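You operate a simulated robot arm through the tools that you are given. There is no shell and no other tool. Be economical: measure what you need, move in short steps, check, and stop when the job is done.

The job below is to be done with a simulated robot arm. You get a single attempt, and the scene is never put back.

JOB
Put the orange tin on the top of the small grey table. Take the white-grip door on the middle island bench top and put it away on the top of the two-tier table. Take the blue spool and leave it on top of the grey pipe tee. Open the bottom blue drawer, put the grey cap inside, then shut the drawer. Take the red bin on the middle shelf of the grey shelving and put it away on the bottom shelf of the grey shelving. Take the white scoop on the middle island bench top and put it away on the top of the green-legged table. Take the orange tub and put it on the top of the steel wall shelf. Take the yellow squeegee on the middle island bench top and put it away on the drain board. Fetch the purple pad and set it on top of the black wheel. Put the beige board on the shelf of the two-tier table. Open the wash tank heater door. Do these in any order. Set down upright: orange tin, blue spool, orange tub.

It is judged by the outcome, as a careful person would: the job done as asked, and still so three seconds after it is handed in. It fails if anything else is knocked over, pushed out of place, dropped, spilled or broken. Lids that push on must go on centred and level and be pressed home; caps that screw on are set level and turned clockwise until they are tight.

ROBOT AND FRAMES
A 7-joint arm with a fingered hand on a trunk, on a base that drives. Base frame: it is fixed to the floor where the robot stands at the start and does not move with it; the origin is under the middle of the robot, x ahead of it, y to its left, z up; the surface under the hand at the start is at about z = 800. Units: mm, rad, N and s.
With the tool pointing down near the work surface it reaches from about 160 to 780 mm from the robot's upright axis, wherever it stands. Its first joint turns from -1.204 to 3.002 rad. Places, roughly: beige board (17x20x10 cm) [4400, 7000, 800]; black wheel (8x8x4 cm) [4500, 6500, 800]; blue spool (7x7x8 cm) [-1200, 10800, 1000]; bottom blue drawer [-2000, 10500, 300]; bottom shelf of the grey shelving [800, 10800, 100]; drain board [2700, -2000, 800]; drawer chest [-2000, 10600, 200]; grey cap (13x8x6 cm) [-2100, 10800, 900]; grey pipe tee (11x8x5 cm) [-1700, 10700, 900]; orange tin (8x8x9 cm) [500, -100, 800]; orange tub (12x10x15 cm) [4500, 7400, 900]; purple pad (6x5x5 cm) [4500, 6800, 800]; red bin (17x12x8 cm) [600, 10800, 900]; shelf of the two-tier table [3800, 4100, 300]; top of the green-legged table [-700, 800, 800]; top of the small grey table [-1800, -2200, 800]; top of the steel wall shelf (24x116 cm) [2400, 10840, 1280]; top of the two-tier table [3800, 4100, 700]; wash tank heater door [-2300, 3500, 800]; white scoop (10x9x10 cm) [4200, 7800, 800]; white-grip door (40x16x7 cm) [4100, 6800, 800]; yellow squeegee (15x4x8 cm) [4700, 7200, 800]. Payload 3.4 kg.
Tool frame: the origin (TCP) lies between the finger pads and is the grasp point; the fingertips stand 39 mm ahead of it; z points along the fingers, y is the line along which they close. Largest opening 180 mm; the body of the gripper starts 111 mm behind the TCP. The gripper is a hand of 3 fingers: y runs from the thumb to the fingers, the wrist lies at [0, 0, -262] in the tool frame, and closing takes about 1.5 s.
Orientation is told as [roll, pitch, yaw] about the base's x, y, z axes, in that order, counted from this pose: with the fingers straight down and closing along the base's y, the tool's x points along the base's -x, its y along +y and its z along -z.

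CONTROLS
- The arm moves only by the tool jog_arm. Its argument "series" is a list of rows, each an object (a shift or turn left out is 0, a gripper value left out holds the last) with "translation": the shift along the base's x, y, z in units of 200 mm (1.0 is 200 mm), a list of three; "delta_rot": the turn, a rotation vector about the base's x, y, z in units of 60 degrees (1.0 is 60 degrees), a list of three. In form: [{"translation": [dx, dy, dz], "delta_rot": [wx, wy, wz]}, ...]. A call has 1 to 10 rows; each row is the pose to reach, as a shift and turn from the pose commanded when the call began. "grip" is the finger opening in mm, from 0 to 180, set as the call begins (left out, the last holds). A call with a number of a shift or a turn outside -1 to 1 is refused whole. A row lasts 0.2 s, in which the tool goes at most 50 mm and 0.15 rad; a call with a longer step from one row to the next is refused whole, and so is a gripper value outside its range. A pose out of reach is approached as far as the arm can. The call stops where the force on the tool passes 40 N (or 10 N more than at its start, if that is more) or the arm is blocked; 0.2 s more then pass. The fingers move at their own pace (about 72 mm/s each) and stop on an object; they squeeze with about 31 N. The grip force told is the motor's: it shows also when the fingers shut on nothing. Time passes only in rows, and 0.2 s behind the last, so rows that repeat a pose let the fingers close. The reply holds the time, the measured pose of the TCP, the force on the tool along the base axes, the opening and the grip force, in the units named above and with some noise, with the torque about the TCP (base axes, N m) and any sound that the robot's microphone picked up.
- Cameras (640 x 400 px; columns grow to the right, rows downward): "scene" is now at [121, 32.9, 1754.1]; the picture's right is [0.76, -0.65, -0.01], its down [-0.61, -0.70, -0.36] and it looks along [0.23, 0.28, -0.93] (base axes); focal length 244 px, centre (320, 200). "wrist" rides on the gripper at [63, -36, -128] in the tool frame; the picture's right is [0.50, 0.87, 0.00], its down [-0.75, 0.43, -0.49] and it looks along [-0.43, 0.25, 0.87] (tool axes); focal length 226 px, centre (320, 200). There is no depth. A picture from a camera that has moved, and an enlarged one, comes with that camera's place and axes in the base frame and with its lens.
- camera(camera): a new picture of that camera. It takes no simulated time.
- lift_body(by): slides the trunk up (or, below 0, down) by that many mm; the arm and the scene camera ride with it, the base frame stays. It gives what a move gives, with no picture.
- base_move(legs): drives the robot by 1 to 6 legs, each [ahead, left, turn to the left] in mm, mm and rad, along the robot's own axes; the way and the turn of a leg run together, so that a leg with both is an arc; at most 1500 mm and 3.142 rad a leg. The arm and the cameras ride along, it lands a little off, and it stops where it bumps. It gives what a move gives.
- move_fingers(finger1, finger2, thumb_bend): sets how far each is bent, from 0 (flat) to 100 (curled in); at 30 the hand is open as for a grip, at 70 the pads meet at the TCP. One left out holds its place. A second passes; each finger stops where it meets its share of the squeeze, and holds until it gets a number again. A gripper value or a shape takes the hand back. It gives what a move gives, with no picture; readings hold the bend of each and the force on the fingers (four entries, about 0 where the hand has none), thumb and palm.
- preshape(shape): the hand has 3 fingers and takes this shape, open, in about a second: jaw (thumb against the fingers, like two jaws); tri (thumb and two fingers); tip (a fingertip pinch); poke (one finger out to press); point (the index stretched); flat (the hand flat); cup (the hand cupped); fist (a fist). The gripper value then closes the fingers along that shape, each until it touches; the sizes above hold for jaw. It gives what a move gives, with no picture.
- turn_head(pan, tilt): turns the head with the scene camera to pan (to the left, within 2.496 rad either way) and tilt (down, from -0.506 to 1.204), counted from straight ahead of the robot. It gives what a move gives.
- close_up(camera, box): a new picture of the part [left, top, right, bottom] of that camera's present view, enlarged. It takes no simulated time.
- close_job(): hands the job in; it is judged then, once.

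Go step by step. Nothing tells you exact positions but the pictures and the camera data: compare them with the known pose of the tool, close in by small moves and look again before you grip or let go. The budget is 556 turns and 346 pictures, counting those below and the enlarged ones. Unless the task says otherwise, let go and move clear before handing in, and close with one line.

The tools are called by a JSON object that holds its "op" and its "data". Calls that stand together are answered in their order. jog_arm: Moves the arm, as the interface text tells. Its arguments: {"type":"object","properties":{"series":{"type":"array"},"grip":{"type":"number"}},"required":["series"]} The other tools are called the same way: lift_body (by) slides the trunk up or down; preshape (shape) gives the hand a shape; move_fingers (finger1, finger2, thumb_bend) moves the fingers one by one; base_move (legs) drives the base; turn_head (pan, tilt) turns the head that bears the scene camera; camera (camera) takes a picture; close_up (camera, box) takes an enlarged picture of a part of a camera's view; close_job () hands the job in.

At the start:

```text
time: 0.0
eef_pos: [437.7, -289.5, 999.9]
orientation: [0.001, 0.002, 0.0]
force: [0.1, 0.6, 0.4]
wrist_torque: [0.01, 0.01, -0.02]
finger_gap: 179.9
grasp_force: 0.1
shape: jaw
bend: [30.0, 30.0, 30.0]
finger forces: [0.0, 0.0, 0.0, 0.1, 0.0, 0.0]
trunk travel left (down, up): [-250.0, 292.0]
robot x, y, heading: [-1.4, -0.6, 0.001]
head pan, tilt: [0.857, 1.201]
```

scene: 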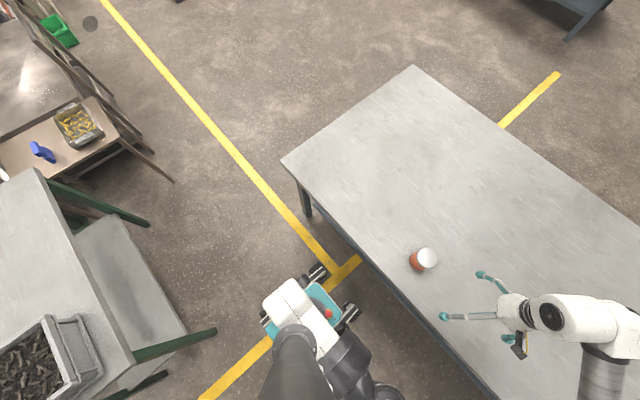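
wrist: 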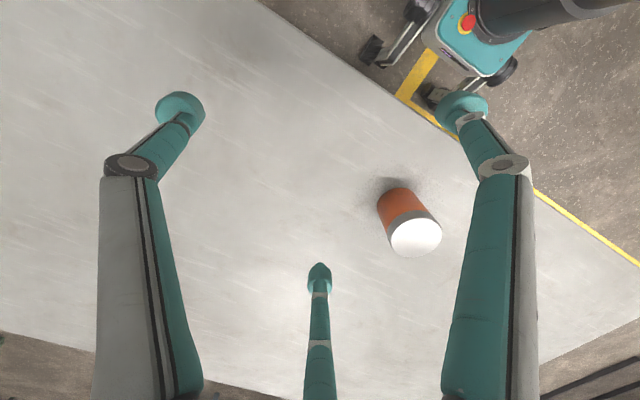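

The orange tin stands on the bench at about [475, -113]. I'll move the hand above it and check with the wrist camera.

{"op": "jog_arm", "data": {"series": [{"translation": [0.05, 0.22, 0]}, {"translation": [0.1, 0.44, 0]}, {"translation": [0.15, 0.66, 0]}, {"translation": [0.187, 0.88, 0]}, {"translation": [0.187, 0.88, 0]}], "grip": 180}}

{"op": "camera", "data": {"camera": "wrist"}}

{"op": "camera", "data": {"camera": "scene"}}

```text
time: 1.2
eef_pos: [474.4, -109.3, 1001.4]
orientation: [-0.004, -0.003, 0.001]
force: [-0.2, -0.3, 1.0]
wrist_torque: [0.01, -0.01, -0.01]
finger_gap: 180.0
grasp_force: 0.1
shape: jaw
bend: [30.0, 30.0, 30.0]
finger forces: [0.1, 0.0, 0.1, 0.0, 0.0, 0.1]
trunk travel left (down, up): [-250.0, 292.0]
robot x, y, heading: [2.9, 0.7, 0.0]
head pan, tilt: [0.857, 1.201]
```

```text
343 pictures are left
camera wrist: at [411.4, -144.8, 1129.5], right [-0.5, 0.87, 0.0], down [0.75, 0.44, 0.49], along [0.43, 0.24, -0.87], focal length 226 px, centre (320, 200)
```

wrist: 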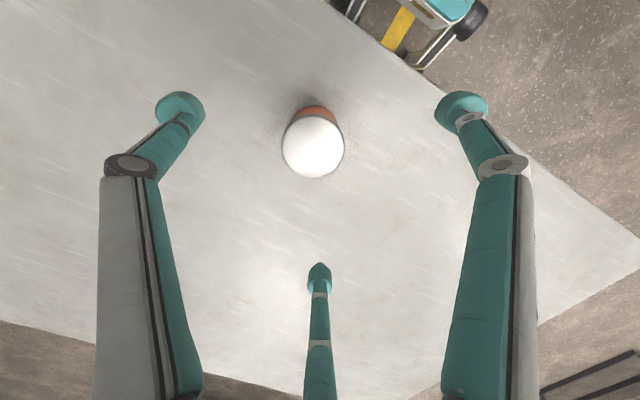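

```text
342 pictures are left
camera scene: at [121.5, 36.1, 1754.1], right [0.76, -0.65, 0.0], down [-0.61, -0.7, -0.36], along [0.23, 0.28, -0.93], focal length 244 px, centre (320, 200)
```

scene: 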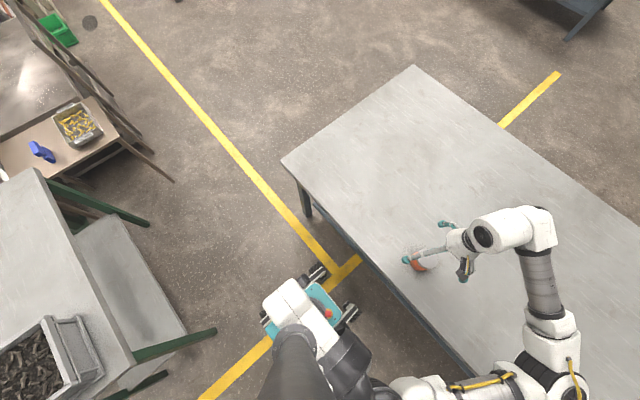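

The tin's top centre comes out at about [476, -118]. I'll go down around it and close.

{"op": "jog_arm", "data": {"series": [{"translation": [0.008, -0.045, -0.15]}, {"translation": [0.008, -0.045, -0.35]}, {"translation": [0.008, -0.045, -0.55]}, {"translation": [0.008, -0.045, -0.7]}, {"translation": [0.008, -0.045, -0.73]}, {"translation": [0.008, -0.045, -0.73]}]}}

{"op": "camera", "data": {"camera": "wrist"}}

```text
time: 2.6
eef_pos: [474.3, -118.1, 856.2]
orientation: [-0.003, -0.001, 0.002]
force: [0.9, -1.0, -0.2]
wrist_torque: [0.0, 0.02, -0.05]
finger_gap: 179.8
grasp_force: 0.1
shape: jaw
bend: [30.0, 30.0, 30.0]
finger forces: [0.0, 0.0, 0.0, 0.1, 0.1, 0.1]
trunk travel left (down, up): [-250.0, 292.0]
robot x, y, heading: [3.9, -2.2, -0.003]
head pan, tilt: [0.857, 1.201]
```

```text
341 pictures are left
camera wrist: at [411.8, -153.6, 984.7], right [-0.5, 0.87, 0.0], down [0.75, 0.44, 0.49], along [0.43, 0.24, -0.87], focal length 226 px, centre (320, 200)
```

wrist: 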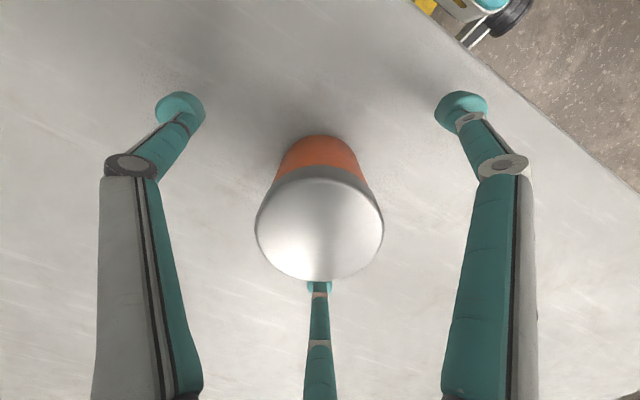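

The tin is centred among the three fingers; closing now and then lifting.

{"op": "jog_arm", "data": {"series": [{"translation": [0, 0, 0]}, {"translation": [0, 0, 0]}, {"translation": [0, 0, 0]}, {"translation": [0, 0, 0]}, {"translation": [0, 0, 0]}, {"translation": [0, 0, 0]}, {"translation": [0, 0, 0]}, {"translation": [0, 0, 0]}, {"translation": [0, 0, 0]}], "grip": 0}}

{"op": "jog_arm", "data": {"series": [{"translation": [0, 0, 0.1]}, {"translation": [0, 0, 0.3]}, {"translation": [0, 0, 0.5]}, {"translation": [0, 0, 0.7]}, {"translation": [0, 0, 0.9]}, {"translation": [0, 0, 0.9]}]}}

{"op": "camera", "data": {"camera": "wrist"}}

```text
time: 4.6
eef_pos: [474.7, -117.2, 856.7]
orientation: [-0.004, 0.0, 0.001]
force: [-0.1, 0.2, -0.9]
wrist_torque: [-0.04, -0.03, 0.0]
finger_gap: 61.0
grasp_force: 31.1
shape: jaw
bend: [72.0, 72.0, 75.0]
finger forces: [27.6, 28.3, 0.0, 0.1, 28.4, 0.0]
trunk travel left (down, up): [-250.0, 292.0]
robot x, y, heading: [-0.2, 0.2, -0.0]
head pan, tilt: [0.857, 1.201]
```

```text
time: 6.0
eef_pos: [475.3, -120.2, 1037.4]
orientation: [-0.002, 0.0, -0.001]
force: [-0.2, -0.7, -1.2]
wrist_torque: [-0.01, -0.01, 0.01]
finger_gap: 60.9
grasp_force: 31.0
shape: jaw
bend: [72.0, 72.0, 75.0]
finger forces: [27.6, 28.6, 0.0, 0.0, 28.4, 0.0]
trunk travel left (down, up): [-250.0, 292.0]
robot x, y, heading: [-0.8, -0.3, -0.0]
head pan, tilt: [0.857, 1.201]
```

```text
340 pictures are left
camera wrist: at [412.7, -155.0, 1165.0], right [-0.5, 0.87, 0.0], down [0.75, 0.44, 0.49], along [0.43, 0.24, -0.87], focal length 226 px, centre (320, 200)
```

wrist: 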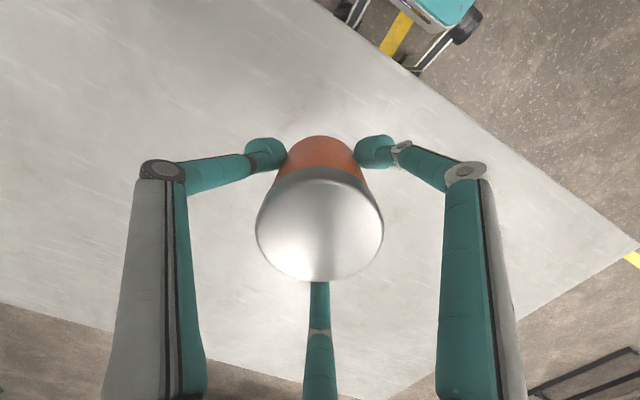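

The tin is held. Next I look around for a clear way to the small grey table, behind and to the right.

{"op": "turn_head", "data": {"pan": 2.3, "tilt": 0.5}}

{"op": "camera", "data": {"camera": "scene"}}

{"op": "turn_head", "data": {"pan": -2.4, "tilt": 0.5}}

{"op": "camera", "data": {"camera": "scene"}}

{"op": "turn_head", "data": {"pan": -1.0, "tilt": 0.5}}

{"op": "camera", "data": {"camera": "scene"}}

{"op": "turn_head", "data": {"pan": 1.2, "tilt": 0.4}}

{"op": "camera", "data": {"camera": "scene"}}

```text
time: 7.6
eef_pos: [474.9, -119.6, 1036.9]
orientation: [-0.004, -0.003, 0.0]
force: [0.7, 0.0, -3.6]
wrist_torque: [-0.03, 0.01, 0.01]
finger_gap: 60.8
grasp_force: 31.0
shape: jaw
bend: [72.0, 72.0, 75.0]
finger forces: [27.7, 28.6, 0.1, 0.0, 28.5, 0.0]
trunk travel left (down, up): [-250.0, 292.0]
robot x, y, heading: [4.0, 1.1, -0.001]
head pan, tilt: [2.3, 0.499]
```

```text
339 pictures are left
camera scene: at [25.7, 60.5, 1808.1], right [0.75, 0.67, 0.0], down [0.32, -0.35, -0.88], along [-0.59, 0.66, -0.47], focal length 244 px, centre (320, 200)
```

scene: 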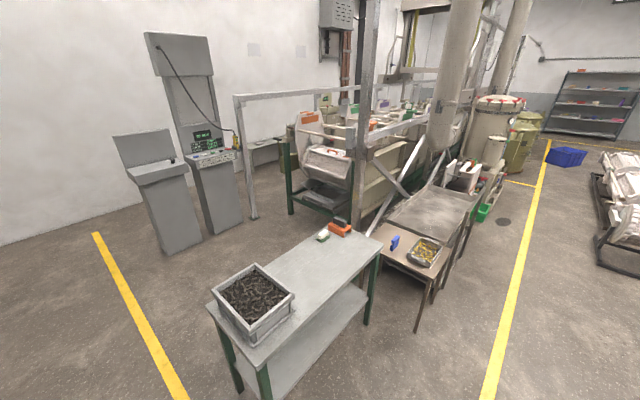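

```text
time: 11.3
eef_pos: [474.6, -118.7, 1036.5]
orientation: [-0.005, -0.001, 0.001]
force: [0.7, 0.1, -1.7]
wrist_torque: [-0.03, 0.03, 0.01]
finger_gap: 60.9
grasp_force: 31.0
shape: jaw
bend: [72.0, 72.0, 75.0]
finger forces: [27.6, 28.6, 0.1, 0.0, 28.4, 0.0]
trunk travel left (down, up): [-250.0, 292.0]
robot x, y, heading: [-0.5, -0.8, -0.004]
head pan, tilt: [-2.4, 0.499]
```

```text
338 pictures are left
camera scene: at [19.2, -68.7, 1807.6], right [-0.68, 0.74, 0.01], down [0.35, 0.33, -0.88], along [-0.65, -0.59, -0.48], focal length 244 px, centre (320, 200)
```

scene: 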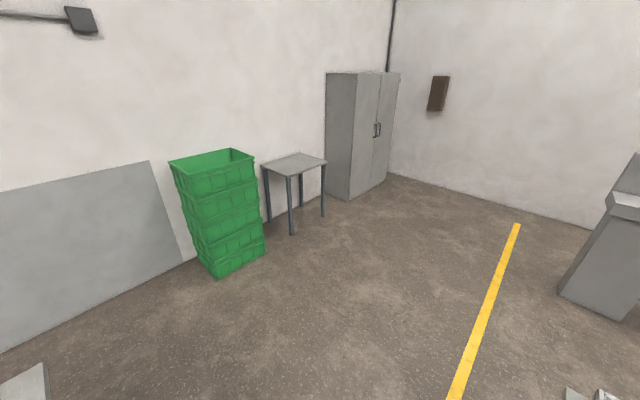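

```text
time: 12.8
eef_pos: [475.8, -120.5, 1037.7]
orientation: [-0.004, -0.001, 0.0]
force: [0.1, -0.4, -2.1]
wrist_torque: [-0.02, 0.02, 0.03]
finger_gap: 61.1
grasp_force: 30.2
shape: jaw
bend: [72.0, 72.0, 75.0]
finger forces: [27.7, 28.6, 0.1, 0.0, 28.3, 0.0]
trunk travel left (down, up): [-250.0, 292.0]
robot x, y, heading: [-0.6, -0.5, -0.004]
head pan, tilt: [-1.0, 0.499]
```

```text
337 pictures are left
camera scene: at [135.3, -83.8, 1807.1], right [-0.84, -0.54, 0.0], down [-0.26, 0.41, -0.88], along [0.47, -0.74, -0.48], focal length 244 px, centre (320, 200)
```

scene: 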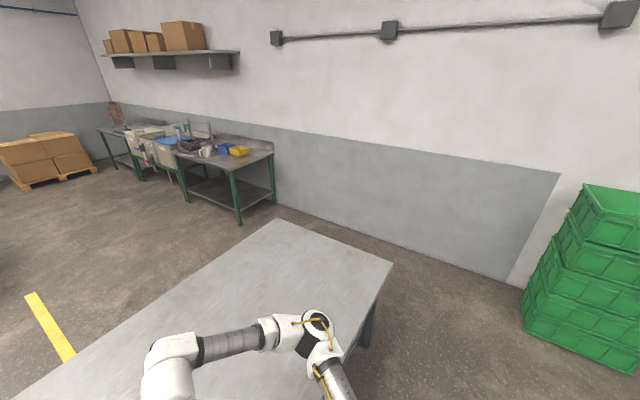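

```text
time: 14.9
eef_pos: [475.6, -118.3, 1037.4]
orientation: [-0.003, -0.004, 0.0]
force: [-0.8, -0.2, -2.3]
wrist_torque: [-0.02, 0.05, -0.03]
finger_gap: 60.8
grasp_force: 31.4
shape: jaw
bend: [72.0, 72.0, 75.0]
finger forces: [27.6, 28.7, 0.0, 0.0, 28.4, 0.0]
trunk travel left (down, up): [-250.0, 292.0]
robot x, y, heading: [2.0, 1.1, -0.0]
head pan, tilt: [1.201, 0.4]
```

```text
336 pictures are left
camera scene: at [119.8, 78.9, 1816.9], right [0.93, -0.36, -0.01], down [-0.14, -0.36, -0.92], along [0.33, 0.86, -0.39], focal length 244 px, centre (320, 200)
```

scene: 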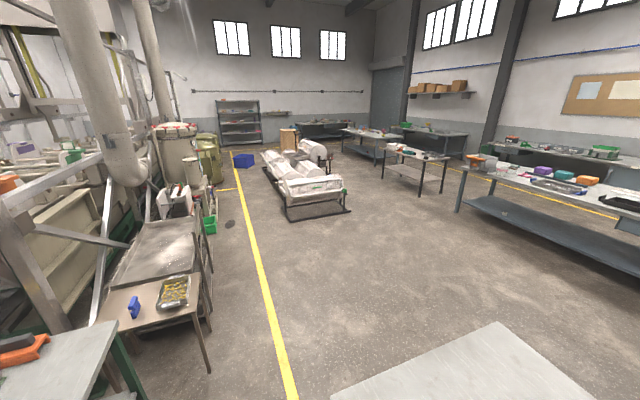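

The small grey table spans roughly x −2085…−1480, y −2400…−1860, with the way there clear. I'll back off, turn to face it and drive up to about 550 mm from the drop spot.

{"op": "base_move", "data": {"legs": [[-500, -500, 0], [0, 0, -1.571], [0, -1300, 0], [850, 0, 0]]}}

{"op": "turn_head", "data": {"pan": 0, "tilt": 0.8}}

{"op": "camera", "data": {"camera": "scene"}}

```text
time: 32.7
eef_pos: [-1913.8, -1813.1, 1037.0]
orientation: [-0.004, 0.0, -1.589]
force: [-0.1, -0.7, -2.2]
wrist_torque: [0.0, -0.02, -0.03]
finger_gap: 60.4
grasp_force: 30.8
shape: jaw
bend: [72.0, 72.0, 75.0]
finger forces: [27.4, 28.5, 0.0, 0.0, 28.4, 0.0]
trunk travel left (down, up): [-250.0, 292.0]
robot x, y, heading: [-1783.8, -1338.3, -1.586]
head pan, tilt: [1.201, 0.4]
```

```text
time: 34.1
eef_pos: [-1911.2, -1810.0, 1039.8]
orientation: [-0.007, -0.004, -1.587]
force: [0.9, -0.4, -3.2]
wrist_torque: [-0.03, 0.02, -0.03]
finger_gap: 60.7
grasp_force: 30.7
shape: jaw
bend: [72.0, 72.0, 75.0]
finger forces: [27.8, 28.7, 0.0, 0.0, 28.5, 0.1]
trunk travel left (down, up): [-250.0, 292.0]
robot x, y, heading: [-1786.9, -1342.5, -1.586]
head pan, tilt: [0.0, 0.799]
```

```text
335 pictures are left
camera scene: at [-1797.2, -1506.9, 1781.3], right [-1.0, 0.02, 0.0], down [0.02, 0.72, -0.69], along [-0.01, -0.69, -0.72], focal length 244 px, centre (320, 200)
```

scene: 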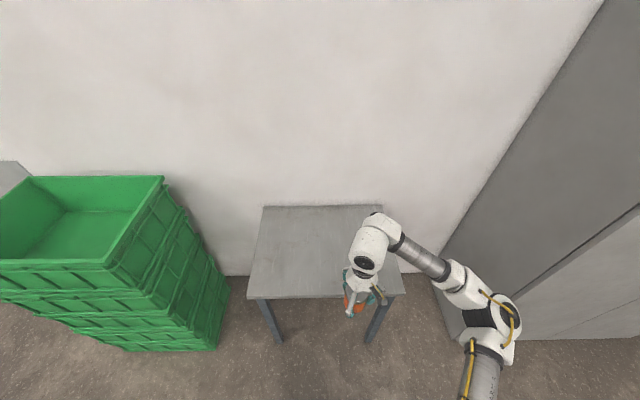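

The table top is right ahead, x −2130…−1500, y −2400…−1906. I'll roll forward a bit and carry the tin over the middle.

{"op": "base_move", "data": {"legs": [[130, 0, 0]]}}

{"op": "jog_arm", "data": {"series": [{"translation": [0.1, -0.2, 0]}, {"translation": [0.2, -0.4, 0]}, {"translation": [0.25, -0.55, -0.15]}, {"translation": [0.25, -0.55, -0.35]}, {"translation": [0.25, -0.55, -0.55]}, {"translation": [0.25, -0.55, -0.7]}, {"translation": [0.25, -0.55, -0.75]}, {"translation": [0.25, -0.55, -0.75]}]}}

{"op": "camera", "data": {"camera": "wrist"}}

{"op": "camera", "data": {"camera": "scene"}}

```text
time: 35.4
eef_pos: [-1915.1, -1942.8, 1037.0]
orientation: [-0.007, -0.003, -1.591]
force: [0.2, -0.4, -3.0]
wrist_torque: [0.06, -0.02, -0.01]
finger_gap: 60.5
grasp_force: 31.1
shape: jaw
bend: [72.0, 72.0, 75.0]
finger forces: [27.7, 28.7, 0.1, 0.1, 28.5, 0.1]
trunk travel left (down, up): [-250.0, 292.0]
robot x, y, heading: [-1789.6, -1474.2, -1.587]
head pan, tilt: [0.0, 0.799]
```

```text
time: 37.2
eef_pos: [-1860.0, -2049.5, 890.4]
orientation: [-0.009, -0.006, -1.588]
force: [-0.6, 0.0, -2.9]
wrist_torque: [0.0, 0.01, 0.01]
finger_gap: 60.6
grasp_force: 31.5
shape: jaw
bend: [72.0, 72.0, 75.0]
finger forces: [27.7, 28.8, 0.0, 0.0, 28.4, 0.0]
trunk travel left (down, up): [-250.0, 292.0]
robot x, y, heading: [-1789.8, -1471.9, -1.594]
head pan, tilt: [0.0, 0.799]
```

```text
334 pictures are left
camera wrist: at [-1894.8, -1984.3, 1018.5], right [0.88, 0.48, -0.01], down [0.43, -0.76, 0.49], along [0.23, -0.44, -0.87], focal length 226 px, centre (320, 200)
```

wrist: 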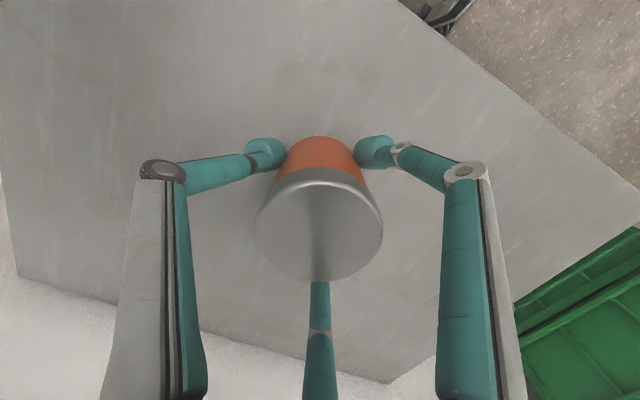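

```text
333 pictures are left
camera scene: at [-1798.9, -1639.9, 1781.3], right [-1.0, 0.02, 0.0], down [0.02, 0.72, -0.69], along [-0.01, -0.69, -0.72], focal length 244 px, centre (320, 200)
```

scene: 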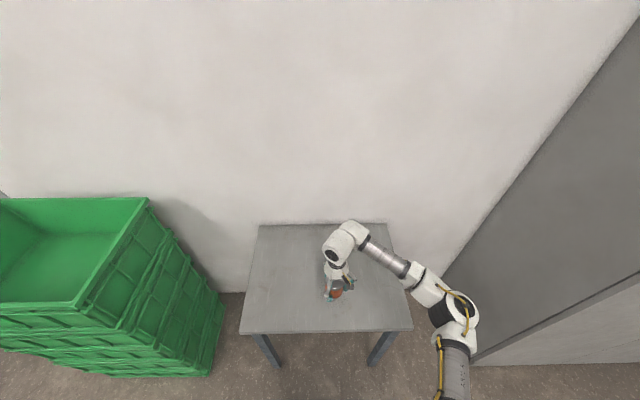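

The tin is over the middle of the table; lowering slowly to touch.

{"op": "jog_arm", "data": {"series": [{"translation": [0, 0, -0.08]}, {"translation": [0, 0, -0.12]}, {"translation": [0, 0, -0.14]}, {"translation": [0, 0, -0.155]}, {"translation": [0, 0, -0.165]}, {"translation": [0, 0, -0.165]}]}}

```text
time: 38.6
eef_pos: [-1860.9, -2049.3, 857.5]
orientation: [-0.008, -0.007, -1.59]
force: [-0.1, -0.4, -2.0]
wrist_torque: [0.03, 0.0, -0.01]
finger_gap: 60.4
grasp_force: 30.9
shape: jaw
bend: [72.0, 72.0, 75.0]
finger forces: [27.5, 28.8, 0.0, 0.0, 28.5, 0.0]
trunk travel left (down, up): [-250.0, 292.0]
robot x, y, heading: [-1788.6, -1471.7, -1.591]
head pan, tilt: [0.0, 0.799]
```

{"op": "jog_arm", "data": {"series": [{"translation": [0, 0, -0.01]}, {"translation": [0, 0, -0.02]}, {"translation": [0, 0, -0.03]}, {"translation": [0, 0, -0.04]}, {"translation": [0, 0, -0.05]}]}}

```text
time: 39.8
eef_pos: [-1859.5, -2049.3, 855.5]
orientation: [-0.006, -0.015, -1.592]
force: [-4.1, 5.0, 23.5]
wrist_torque: [0.14, 0.34, -0.04]
finger_gap: 62.2
grasp_force: 30.6
shape: jaw
bend: [73.0, 72.0, 75.0]
finger forces: [32.9, 29.8, 0.1, 0.0, 35.0, 0.1]
trunk travel left (down, up): [-250.0, 292.0]
robot x, y, heading: [-1784.5, -1472.3, -1.59]
head pan, tilt: [0.0, 0.799]
stopped in row 5: the force on the tool passed its limit at 42 N (the readings are from after the stop); the commanded pose is now the measured one
```

Contact with the table. I back off a hair, open the fingers and rise.

{"op": "jog_arm", "data": {"series": [{"translation": [0, 0, 0.005]}, {"translation": [0, 0, 0.005]}, {"translation": [0, 0, 0.005]}, {"translation": [0, 0, 0.005]}, {"translation": [0, 0, 0.005]}, {"translation": [0, 0, 0.005]}, {"translation": [0, 0, 0.005]}, {"translation": [0, 0, 0.005]}, {"translation": [0, 0, 0.005]}], "grip": 180}}

{"op": "jog_arm", "data": {"series": [{"translation": [0, 0, 0.1]}, {"translation": [0, 0, 0.3]}, {"translation": [0, 0, 0.5]}, {"translation": [0, 0, 0.7]}, {"translation": [0, 0, 0.9]}, {"translation": [0, 0, 0.9]}]}}

{"op": "camera", "data": {"camera": "wrist"}}

```text
time: 41.8
eef_pos: [-1859.2, -2048.4, 852.9]
orientation: [-0.008, -0.012, -1.595]
force: [-0.2, -0.2, 0.0]
wrist_torque: [0.0, -0.01, -0.02]
finger_gap: 180.0
grasp_force: 0.0
shape: jaw
bend: [30.0, 30.0, 30.0]
finger forces: [0.1, 0.0, 0.1, 0.0, 0.1, 0.0]
trunk travel left (down, up): [-250.0, 292.0]
robot x, y, heading: [-1789.0, -1468.0, -1.593]
head pan, tilt: [0.0, 0.799]
```

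```text
time: 43.2
eef_pos: [-1857.8, -2047.9, 1033.9]
orientation: [-0.007, -0.012, -1.59]
force: [-0.1, 1.3, 0.0]
wrist_torque: [0.02, -0.03, 0.0]
finger_gap: 180.0
grasp_force: 0.0
shape: jaw
bend: [30.0, 30.0, 30.0]
finger forces: [0.0, 0.0, 0.1, 0.0, 0.1, 0.0]
trunk travel left (down, up): [-250.0, 292.0]
robot x, y, heading: [-1788.3, -1472.9, -1.59]
head pan, tilt: [0.0, 0.799]
```

```text
332 pictures are left
camera wrist: at [-1892.9, -1983.2, 1161.8], right [0.88, 0.48, -0.01], down [0.42, -0.76, 0.5], along [0.23, -0.44, -0.87], focal length 226 px, centre (320, 200)
```

wrist: 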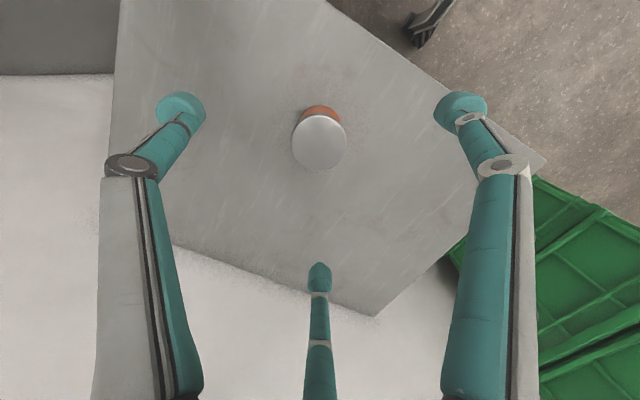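

The tin stands upright on the grey table. Next is the wash tank heater door: I back away, turn to face north and look for it.

{"op": "base_move", "data": {"legs": [[-900, 0, 0], [0, 0, 3.14]]}}

{"op": "turn_head", "data": {"pan": 0.0, "tilt": 0.35}}

{"op": "camera", "data": {"camera": "scene"}}

```text
time: 55.3
eef_pos: [-1679.5, 6.8, 1034.6]
orientation: [-0.007, -0.013, 1.518]
force: [0.2, 0.0, 0.5]
wrist_torque: [0.02, 0.0, -0.01]
finger_gap: 180.0
grasp_force: 0.0
shape: jaw
bend: [30.0, 30.0, 30.0]
finger forces: [0.0, 0.1, 0.0, 0.0, 0.0, 0.0]
trunk travel left (down, up): [-250.0, 292.0]
robot x, y, heading: [-1769.0, -565.5, 1.523]
head pan, tilt: [0.0, 0.799]
```

```text
time: 56.2
eef_pos: [-1682.8, 4.2, 1035.7]
orientation: [-0.009, -0.016, 1.518]
force: [-0.1, -0.1, 0.9]
wrist_torque: [0.01, 0.03, 0.03]
finger_gap: 180.1
grasp_force: 0.1
shape: jaw
bend: [30.0, 30.0, 30.0]
finger forces: [0.1, 0.0, 0.0, 0.1, 0.0, 0.0]
trunk travel left (down, up): [-250.0, 292.0]
robot x, y, heading: [-1769.0, -570.3, 1.519]
head pan, tilt: [0.0, 0.351]
```

```text
331 pictures are left
camera scene: at [-1753.6, -386.9, 1820.8], right [1.0, -0.05, 0.0], down [-0.02, -0.35, -0.94], along [0.05, 0.94, -0.35], focal length 244 px, centre (320, 200)
```

scene: 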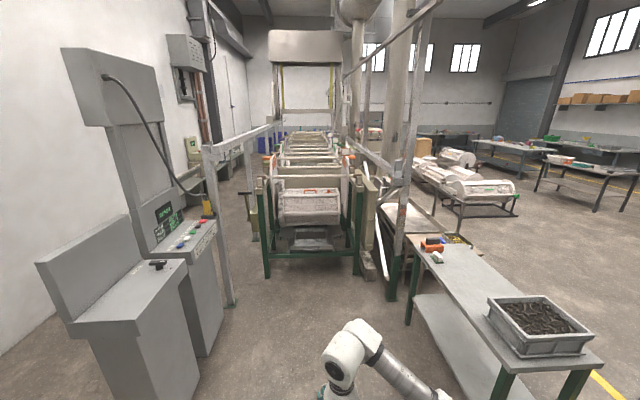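

{"op": "close_up", "data": {"camera": "scene", "box": [180, 80, 380, 260]}}

```text
2.22 times, centred on (280, 170) of scene
camera zoom: at [-1753.6, -386.9, 1820.8], right [1.0, -0.05, 0.0], down [-0.02, -0.35, -0.94], along [0.05, 0.94, -0.35], focal length 543 px, centre (409, 267)
```

zoom: 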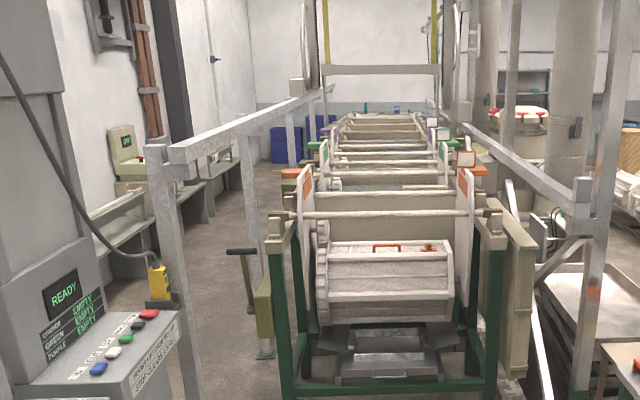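

The tank line lies ahead with a narrow lane on its west side. I'll drive nearer and look along that lane.

{"op": "base_move", "data": {"legs": [[1300, 250, 0.05]]}}

{"op": "turn_head", "data": {"pan": 0.2, "tilt": 0.6}}

{"op": "camera", "data": {"camera": "scene"}}

```text
time: 62.8
eef_pos: [-1911.6, 1303.7, 1035.9]
orientation: [-0.008, -0.017, 1.557]
force: [-0.5, -0.8, 0.0]
wrist_torque: [0.01, 0.02, -0.03]
finger_gap: 179.9
grasp_force: 0.1
shape: jaw
bend: [30.0, 30.0, 30.0]
finger forces: [0.0, 0.0, 0.0, 0.0, 0.0, 0.0]
trunk travel left (down, up): [-250.0, 292.0]
robot x, y, heading: [-1974.8, 728.4, 1.556]
head pan, tilt: [0.0, 0.351]
```

```text
time: 63.5
eef_pos: [-1913.7, 1301.5, 1037.8]
orientation: [-0.012, -0.019, 1.556]
force: [-0.1, 0.1, -0.1]
wrist_torque: [0.03, 0.0, -0.01]
finger_gap: 179.8
grasp_force: 0.0
shape: jaw
bend: [30.0, 30.0, 30.0]
finger forces: [0.0, 0.0, 0.0, 0.0, 0.0, 0.0]
trunk travel left (down, up): [-250.0, 292.0]
robot x, y, heading: [-1977.5, 731.5, 1.56]
head pan, tilt: [0.201, 0.6]
```

```text
329 pictures are left
camera scene: at [-1985.6, 904.5, 1798.3], right [0.98, 0.19, 0.0], down [0.1, -0.56, -0.82], along [-0.15, 0.81, -0.57], focal length 244 px, centre (320, 200)
```

scene: 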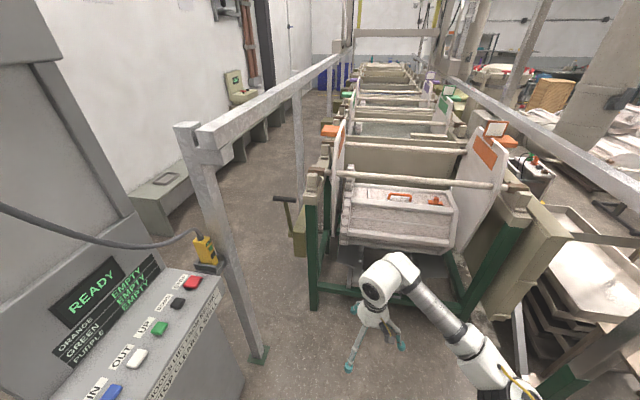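

The gantry beam is lower than my head, so I must enter the west lane from behind the consoles along the wall. I back up and look west.

{"op": "base_move", "data": {"legs": [[-900, 0, 0]]}}

{"op": "turn_head", "data": {"pan": 1.2, "tilt": 0.5}}

{"op": "camera", "data": {"camera": "scene"}}

```text
time: 68.3
eef_pos: [-1926.6, 389.2, 1037.1]
orientation: [-0.009, -0.019, 1.565]
force: [0.9, -0.5, -0.9]
wrist_torque: [0.03, 0.03, 0.03]
finger_gap: 179.9
grasp_force: 0.0
shape: jaw
bend: [30.0, 30.0, 30.0]
finger forces: [0.0, 0.0, 0.0, 0.0, 0.0, 0.0]
trunk travel left (down, up): [-250.0, 292.0]
robot x, y, heading: [-1981.8, -180.7, 1.568]
head pan, tilt: [0.201, 0.6]
```

```text
time: 69.6
eef_pos: [-1929.1, 386.6, 1039.9]
orientation: [-0.014, -0.022, 1.565]
force: [0.0, -0.8, -0.1]
wrist_torque: [0.01, 0.0, 0.01]
finger_gap: 180.0
grasp_force: 0.2
shape: jaw
bend: [30.0, 30.0, 30.0]
finger forces: [0.0, 0.0, 0.1, 0.0, 0.0, 0.0]
trunk travel left (down, up): [-250.0, 292.0]
robot x, y, heading: [-1984.7, -181.6, 1.564]
head pan, tilt: [1.201, 0.499]
```

```text
328 pictures are left
camera scene: at [-2062.3, -60.2, 1807.7], right [0.37, 0.93, -0.01], down [0.44, -0.18, -0.88], along [-0.82, 0.32, -0.48], focal length 244 px, centre (320, 200)
```

scene: 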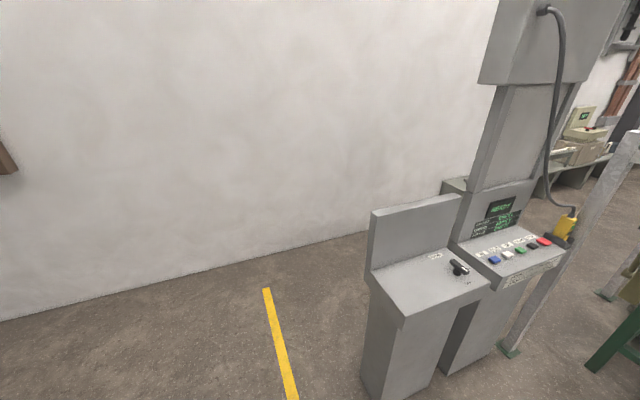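

The passage behind the consoles is over a metre wide. I drive west and then north into the lane, then look.

{"op": "base_move", "data": {"legs": [[0, 1430, 0], [1500, 0, 0]]}}

{"op": "turn_head", "data": {"pan": -0.15, "tilt": 0.5}}

{"op": "camera", "data": {"camera": "scene"}}

```text
time: 73.8
eef_pos: [-2725.6, 389.0, 1046.8]
orientation: [-0.043, -0.031, 1.516]
force: [56.5, -1.2, 4.9]
wrist_torque: [0.35, 3.2, -3.67]
finger_gap: 179.7
grasp_force: 0.1
shape: jaw
bend: [30.0, 31.0, 30.0]
finger forces: [0.1, 56.8, 0.0, 0.0, 0.1, 0.1]
trunk travel left (down, up): [-250.0, 292.0]
robot x, y, heading: [-2791.3, -173.5, 1.552]
head pan, tilt: [1.201, 0.499]
stopped in leg 1: the force on the tool passed its limit at 56 N (the readings are from after the stop); the commanded pose is now the measured one
```

```text
time: 75.3
eef_pos: [-2723.9, 387.7, 1046.4]
orientation: [-0.027, -0.027, 1.534]
force: [47.2, 1.8, 10.0]
wrist_torque: [0.5, 2.79, -3.18]
finger_gap: 180.0
grasp_force: 0.1
shape: jaw
bend: [30.0, 31.0, 30.0]
finger forces: [0.0, 46.8, 0.1, 0.0, 0.0, 0.0]
trunk travel left (down, up): [-250.0, 292.0]
robot x, y, heading: [-2788.8, -171.8, 1.557]
head pan, tilt: [-0.15, 0.499]
```

```text
327 pictures are left
camera scene: at [-2739.9, 2.5, 1806.8], right [0.99, -0.17, -0.02], down [-0.1, -0.47, -0.87], along [0.14, 0.86, -0.48], focal length 244 px, centre (320, 200)
```

scene: 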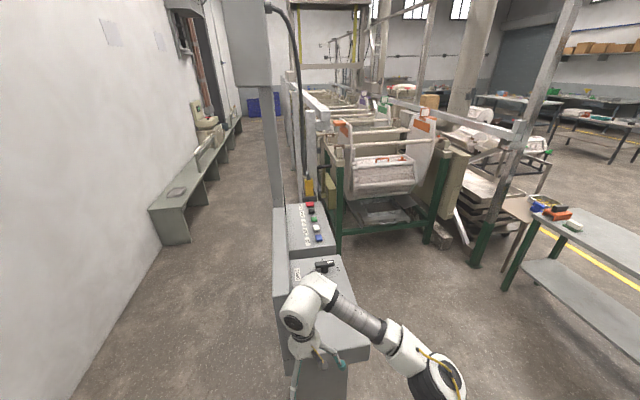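

The hand touched the console's edge (it stands ahead in x). I move away, back up further, then go west with clearance.

{"op": "base_move", "data": {"legs": [[0, -80, 0], [-500, 0, 0], [0, 740, 0]]}}

{"op": "camera", "data": {"camera": "scene"}}

```text
time: 82.5
eef_pos: [-3391.1, -107.2, 1043.9]
orientation: [-0.022, -0.026, 1.548]
force: [-0.5, 0.0, 0.3]
wrist_torque: [-0.06, 0.01, -0.01]
finger_gap: 180.0
grasp_force: 0.1
shape: jaw
bend: [30.0, 30.0, 30.0]
finger forces: [0.0, 0.0, 0.0, 0.0, 0.0, 0.0]
trunk travel left (down, up): [-250.0, 292.0]
robot x, y, heading: [-3450.7, -670.6, 1.561]
head pan, tilt: [-0.15, 0.499]
```

```text
326 pictures are left
camera scene: at [-3407.0, -491.9, 1806.6], right [0.99, -0.16, -0.02], down [-0.09, -0.48, -0.87], along [0.13, 0.87, -0.48], focal length 244 px, centre (320, 200)
```

scene: 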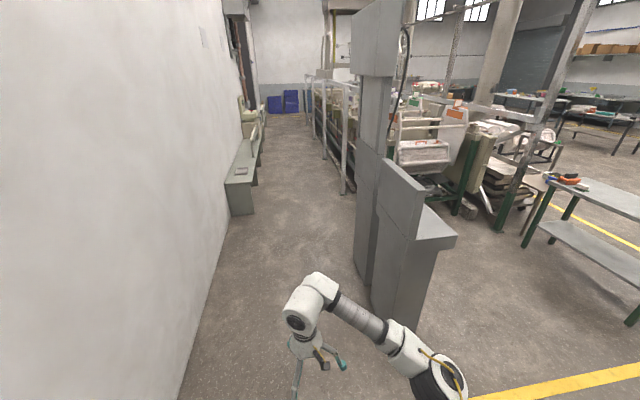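

The lane is clear. I drive north along it to just before the heater.

{"op": "base_move", "data": {"legs": [[1500, 0, 0], [1200, 0, 0], [500, -150, 0]]}}

{"op": "turn_head", "data": {"pan": -0.7, "tilt": 0.6}}

{"op": "camera", "data": {"camera": "scene"}}

```text
time: 98.2
eef_pos: [-3322.9, 3082.2, 1047.1]
orientation: [-0.036, -0.032, 1.574]
force: [-0.1, 0.0, -0.8]
wrist_torque: [-0.01, 0.0, -0.01]
finger_gap: 180.0
grasp_force: 0.1
shape: jaw
bend: [30.0, 30.0, 30.0]
finger forces: [0.0, 0.0, 0.0, 0.0, 0.1, 0.1]
trunk travel left (down, up): [-250.0, 292.0]
robot x, y, heading: [-3354.9, 2522.3, 1.59]
head pan, tilt: [-0.15, 0.499]
```

```text
time: 99.2
eef_pos: [-3319.6, 3078.5, 1050.0]
orientation: [-0.032, -0.033, 1.573]
force: [0.3, 0.6, 0.3]
wrist_torque: [0.0, 0.02, -0.02]
finger_gap: 180.0
grasp_force: 0.1
shape: jaw
bend: [30.0, 30.0, 30.0]
finger forces: [0.0, 0.1, 0.1, 0.0, 0.1, 0.1]
trunk travel left (down, up): [-250.0, 292.0]
robot x, y, heading: [-3354.0, 2522.3, 1.592]
head pan, tilt: [-0.7, 0.6]
```

```text
325 pictures are left
camera scene: at [-3292.9, 2678.7, 1797.9], right [0.78, -0.63, 0.0], down [-0.36, -0.44, -0.82], along [0.52, 0.64, -0.57], focal length 244 px, centre (320, 200)
```

scene: 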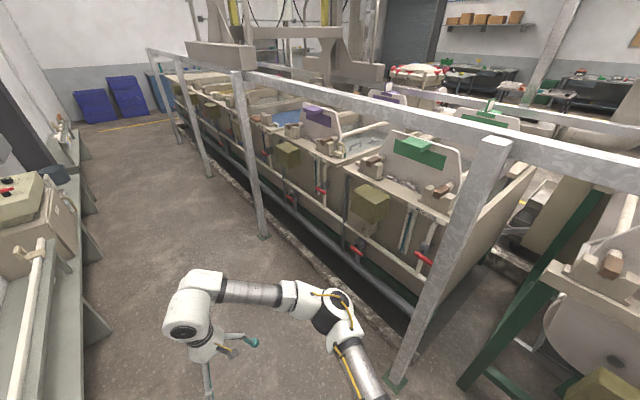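

{"op": "close_up", "data": {"camera": "scene", "box": [300, 120, 480, 280]}}

```text
2.50 times, centred on (390, 200) of scene
camera zoom: at [-3292.9, 2678.7, 1797.9], right [0.78, -0.63, 0.0], down [-0.36, -0.44, -0.82], along [0.52, 0.64, -0.57], focal length 611 px, centre (145, 200)
```

zoom: 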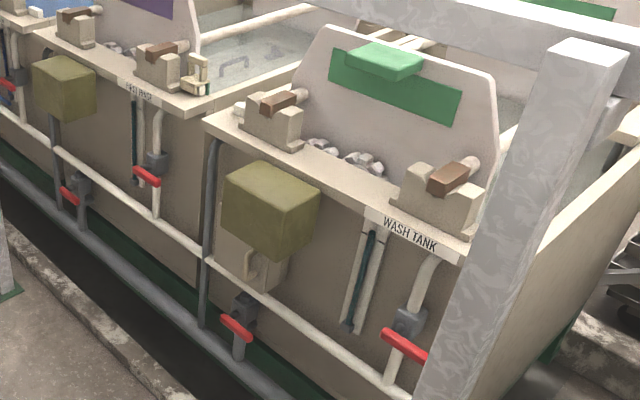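

The "WASH TANK" label is confirmed; below the olive box is a beige panel with a handle. I drive level with it, turn to face it, and look closely.

{"op": "base_move", "data": {"legs": [[850, 0, 0], [0, 0, -1.59], [200, 0, 0]]}}

{"op": "turn_head", "data": {"pan": 0.0, "tilt": 0.75}}

{"op": "camera", "data": {"camera": "scene"}}

{"op": "camera", "data": {"camera": "wrist"}}

```text
time: 108.9
eef_pos: [-2607.9, 3353.2, 1049.3]
orientation: [-0.037, -0.033, -0.01]
force: [0.1, -0.7, 0.4]
wrist_torque: [0.01, -0.01, 0.04]
finger_gap: 179.9
grasp_force: 0.0
shape: jaw
bend: [30.0, 30.0, 30.0]
finger forces: [0.0, 0.0, 0.0, 0.0, 0.0, 0.0]
trunk travel left (down, up): [-250.0, 292.0]
robot x, y, heading: [-3164.6, 3395.3, 0.0]
head pan, tilt: [-0.7, 0.6]
```

```text
time: 109.9
eef_pos: [-2610.4, 3356.0, 1050.2]
orientation: [-0.036, -0.038, -0.01]
force: [-0.8, -0.2, 0.5]
wrist_torque: [0.0, -0.03, 0.02]
finger_gap: 179.8
grasp_force: 0.0
shape: jaw
bend: [30.0, 30.0, 30.0]
finger forces: [0.1, 0.1, 0.0, 0.0, 0.0, 0.0]
trunk travel left (down, up): [-250.0, 292.0]
robot x, y, heading: [-3164.3, 3391.9, -0.0]
head pan, tilt: [0.0, 0.75]
```

```text
323 pictures are left
camera scene: at [-2994.3, 3389.3, 1785.3], right [0.0, -1.0, 0.0], down [-0.68, 0.0, -0.73], along [0.73, 0.0, -0.68], focal length 244 px, centre (320, 200)
```

scene: 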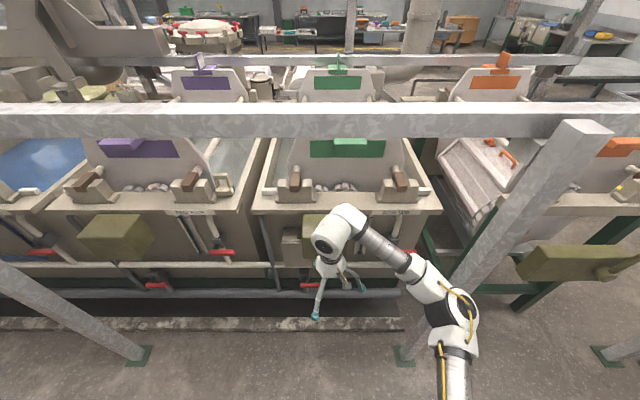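

```text
322 pictures are left
camera wrist: at [-2679.3, 3325.7, 1177.9], right [-0.49, 0.87, -0.05], down [0.74, 0.45, 0.5], along [0.46, 0.21, -0.86], focal length 226 px, centre (320, 200)
```

wrist: 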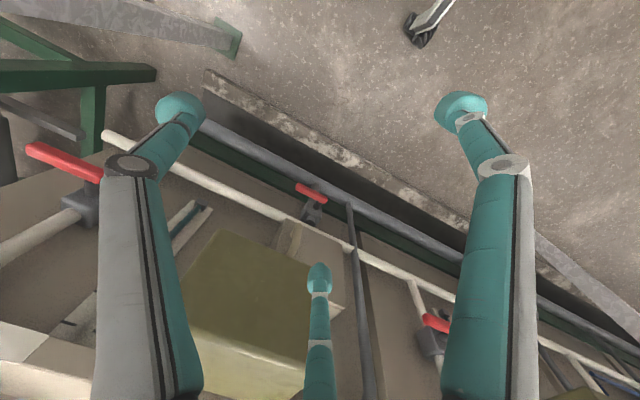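

{"op": "base_move", "data": {"legs": [[0, 350, 0]]}}

{"op": "turn_head", "data": {"pan": -0.4, "tilt": 0.85}}

{"op": "close_up", "data": {"camera": "scene", "box": [220, 80, 420, 260]}}

```text
time: 112.2
eef_pos: [-2612.9, 3717.0, 1050.2]
orientation: [-0.036, -0.036, -0.013]
force: [0.5, 0.6, -0.4]
wrist_torque: [-0.04, 0.02, -0.02]
finger_gap: 180.0
grasp_force: 0.1
shape: jaw
bend: [30.0, 30.0, 30.0]
finger forces: [0.1, 0.1, 0.1, 0.0, 0.1, 0.0]
trunk travel left (down, up): [-250.0, 292.0]
robot x, y, heading: [-3164.6, 3759.3, 0.001]
head pan, tilt: [0.0, 0.75]
```

```text
time: 113.1
eef_pos: [-2615.4, 3721.9, 1052.8]
orientation: [-0.043, -0.042, -0.013]
force: [0.4, 0.4, 0.1]
wrist_torque: [-0.02, 0.01, 0.03]
finger_gap: 179.9
grasp_force: 0.0
shape: jaw
bend: [30.0, 30.0, 30.0]
finger forces: [0.0, 0.0, 0.0, 0.0, 0.1, 0.0]
trunk travel left (down, up): [-250.0, 292.0]
robot x, y, heading: [-3163.3, 3755.8, 0.006]
head pan, tilt: [-0.4, 0.85]
```

```text
2.22 times, centred on (320, 170) of scene
camera zoom: at [-3005.7, 3720.0, 1777.2], right [-0.39, -0.92, 0.0], down [-0.7, 0.29, -0.66], along [0.61, -0.25, -0.75], focal length 543 px, centre (320, 267)
```

zoom: 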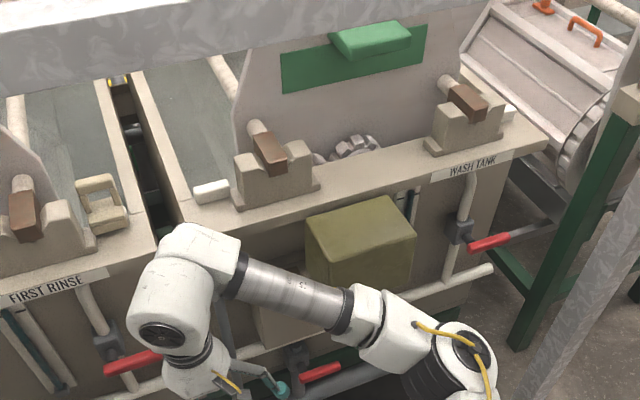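

{"op": "base_move", "data": {"legs": [[-150, -680, 0]]}}

{"op": "lift_body", "data": {"by": -200}}

{"op": "turn_head", "data": {"pan": 0.45, "tilt": 0.6}}

{"op": "camera", "data": {"camera": "scene"}}

```text
time: 117.0
eef_pos: [-2763.9, 3035.3, 1052.3]
orientation: [-0.043, -0.04, -0.015]
force: [-0.6, 0.5, 0.0]
wrist_torque: [-0.01, 0.01, 0.0]
finger_gap: 179.9
grasp_force: 0.0
shape: jaw
bend: [30.0, 30.0, 30.0]
finger forces: [0.0, 0.0, 0.0, 0.0, 0.1, 0.0]
trunk travel left (down, up): [-250.0, 292.0]
robot x, y, heading: [-3312.0, 3071.7, -0.002]
head pan, tilt: [-0.4, 0.85]
```

```text
time: 119.1
eef_pos: [-2768.2, 3035.3, 855.3]
orientation: [-0.041, -0.044, -0.015]
force: [0.1, -0.8, 0.1]
wrist_torque: [-0.02, -0.04, -0.03]
finger_gap: 179.9
grasp_force: 0.2
shape: jaw
bend: [30.0, 30.0, 30.0]
finger forces: [0.0, 0.1, 0.0, 0.1, 0.0, 0.0]
trunk travel left (down, up): [-50.0, 492.0]
robot x, y, heading: [-3312.5, 3072.3, -0.002]
head pan, tilt: [-0.4, 0.85]
```

```text
time: 120.3
eef_pos: [-2767.7, 3036.2, 854.1]
orientation: [-0.042, -0.043, -0.017]
force: [-0.2, -0.3, 0.7]
wrist_torque: [-0.04, 0.02, 0.0]
finger_gap: 179.6
grasp_force: 0.2
shape: jaw
bend: [30.0, 30.0, 30.0]
finger forces: [0.0, 0.0, 0.1, 0.0, 0.0, 0.0]
trunk travel left (down, up): [-50.0, 492.0]
robot x, y, heading: [-3313.2, 3073.6, -0.001]
head pan, tilt: [0.45, 0.6]
```

```text
320 pictures are left
camera scene: at [-2843.7, 3104.9, 1544.5], right [0.43, -0.9, -0.01], down [-0.51, -0.24, -0.82], along [0.74, 0.36, -0.57], focal length 244 px, centre (320, 200)
```

scene: 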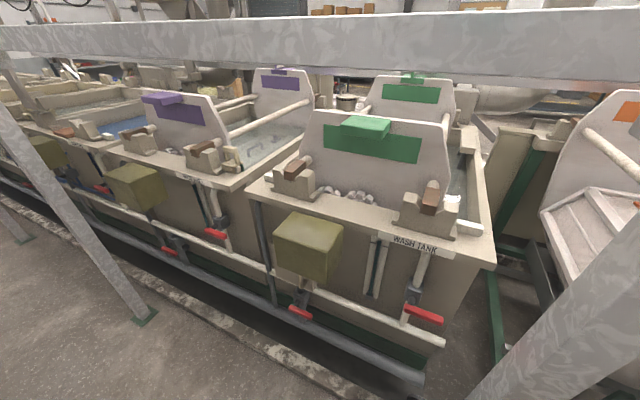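

{"op": "close_up", "data": {"camera": "scene", "box": [240, 190, 400, 330]}}

{"op": "camera", "data": {"camera": "wrist"}}

```text
2.86 times, centred on (320, 260) of scene
camera zoom: at [-2843.7, 3104.9, 1544.5], right [0.43, -0.9, -0.01], down [-0.51, -0.24, -0.82], along [0.74, 0.36, -0.57], focal length 698 px, centre (320, 29)
```

zoom: 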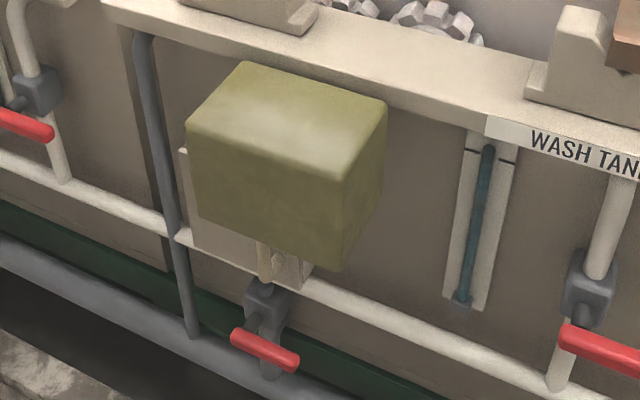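

```text
318 pictures are left
camera wrist: at [-2836.7, 3005.8, 981.1], right [-0.48, 0.87, -0.06], down [0.74, 0.44, 0.51], along [0.47, 0.2, -0.86], focal length 226 px, centre (320, 200)
```

wrist: 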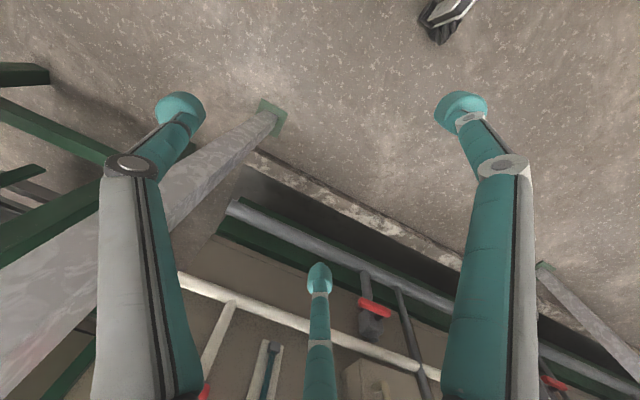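

The beige panel with a D-handle under the olive box must be the heater door. I'll line up and point the hand horizontally at it for a frontal view.

{"op": "base_move", "data": {"legs": [[-100, 370, 0]]}}

{"op": "jog_arm", "data": {"series": [{"delta_rot": [0, -0.1, 0]}, {"delta_rot": [0, -0.2, 0]}, {"delta_rot": [0, -0.3, 0]}, {"delta_rot": [0, -0.4, 0]}, {"delta_rot": [0, -0.5, 0]}, {"delta_rot": [0, -0.6, 0]}, {"delta_rot": [0, -0.7, 0]}, {"delta_rot": [0, -0.8, 0]}, {"delta_rot": [0, -0.9, 0]}, {"delta_rot": [0, -1.0, 0]}]}}

{"op": "camera", "data": {"camera": "wrist"}}

{"op": "camera", "data": {"camera": "scene"}}

```text
time: 122.7
eef_pos: [-2867.4, 3401.5, 855.0]
orientation: [-0.036, -0.042, -0.014]
force: [-0.1, -0.7, -0.3]
wrist_torque: [0.02, 0.04, 0.0]
finger_gap: 179.8
grasp_force: 0.0
shape: jaw
bend: [30.0, 30.0, 30.0]
finger forces: [0.1, 0.1, 0.0, 0.0, 0.0, 0.0]
trunk travel left (down, up): [-50.0, 492.0]
robot x, y, heading: [-3412.3, 3440.3, 0.005]
head pan, tilt: [0.45, 0.6]
```

```text
time: 124.9
eef_pos: [-2790.5, 3366.5, 858.9]
orientation: [0.002, -1.087, -0.035]
force: [1.2, -0.7, -1.6]
wrist_torque: [0.01, -0.14, 0.08]
finger_gap: 179.9
grasp_force: 0.0
shape: jaw
bend: [30.0, 30.0, 30.0]
finger forces: [0.1, 0.1, 0.0, 0.0, 0.1, 0.0]
out of reach, approached as far as the arm can: row 4, 5, 6, 7, 8, 9, 10
trunk travel left (down, up): [-50.0, 492.0]
robot x, y, heading: [-3411.9, 3438.7, 0.001]
head pan, tilt: [0.45, 0.6]
```

```text
317 pictures are left
camera wrist: at [-2934.8, 3335.0, 863.0], right [-0.2, 0.87, -0.44], down [-0.07, 0.44, 0.9], along [0.98, 0.21, -0.03], focal length 226 px, centre (320, 200)
```

wrist: 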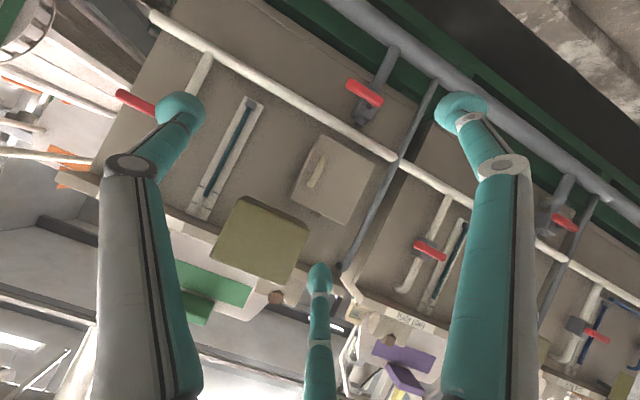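

```text
316 pictures are left
camera scene: at [-2934.2, 3466.6, 1540.4], right [0.44, -0.9, -0.01], down [-0.52, -0.24, -0.82], along [0.74, 0.36, -0.57], focal length 244 px, centre (320, 200)
```

scene: 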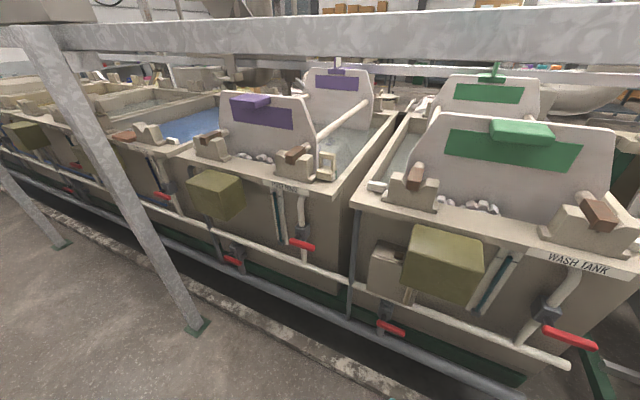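

The frontal view shows the door face (y≈3390–3573, z≈683–866) with a vertical handle near its south edge at about [-2333, 3428, 774], so it hinges on the north side. I raise the trunk again (the head leans forward when lowered) and finish levelling the hand.

{"op": "lift_body", "data": {"by": 200}}

{"op": "jog_arm", "data": {"series": [{"translation": [0.05, 0.05, -0.15], "delta_rot": [0, -0.05, 0]}, {"translation": [0.1, 0.1, -0.35], "delta_rot": [0, -0.15, 0]}, {"translation": [0.15, 0.15, -0.55], "delta_rot": [0, -0.25, 0]}, {"translation": [0.2, 0.2, -0.7], "delta_rot": [0, -0.35, 0]}, {"translation": [0.25, 0.25, -0.85], "delta_rot": [0, -0.45, 0]}, {"translation": [0.3, 0.3, -1.0], "delta_rot": [0, -0.461, 0]}, {"translation": [0.3, 0.3, -1.0], "delta_rot": [0, -0.461, 0]}]}}

```text
time: 127.1
eef_pos: [-2795.6, 3375.8, 1060.1]
orientation: [-0.016, -1.094, -0.031]
force: [-0.3, 0.4, 0.7]
wrist_torque: [0.03, 0.02, 0.0]
finger_gap: 179.9
grasp_force: 0.0
shape: jaw
bend: [30.0, 30.0, 30.0]
finger forces: [0.0, 0.1, 0.0, 0.0, 0.0, 0.0]
trunk travel left (down, up): [-250.0, 292.0]
robot x, y, heading: [-3413.1, 3443.5, 0.003]
head pan, tilt: [0.45, 0.6]
```

```text
time: 128.7
eef_pos: [-2732.2, 3395.9, 1039.8]
orientation: [-0.08, -1.315, 0.058]
force: [0.1, 0.5, -0.4]
wrist_torque: [0.0, -0.01, 0.01]
finger_gap: 180.0
grasp_force: 0.1
shape: jaw
bend: [30.0, 30.0, 30.0]
finger forces: [0.0, 0.1, 0.1, 0.0, 0.0, 0.1]
out of reach, approached as far as the arm can: row 2, 3, 4, 5, 6, 7
trunk travel left (down, up): [-250.0, 292.0]
robot x, y, heading: [-3412.5, 3445.2, 0.005]
head pan, tilt: [0.45, 0.6]
```

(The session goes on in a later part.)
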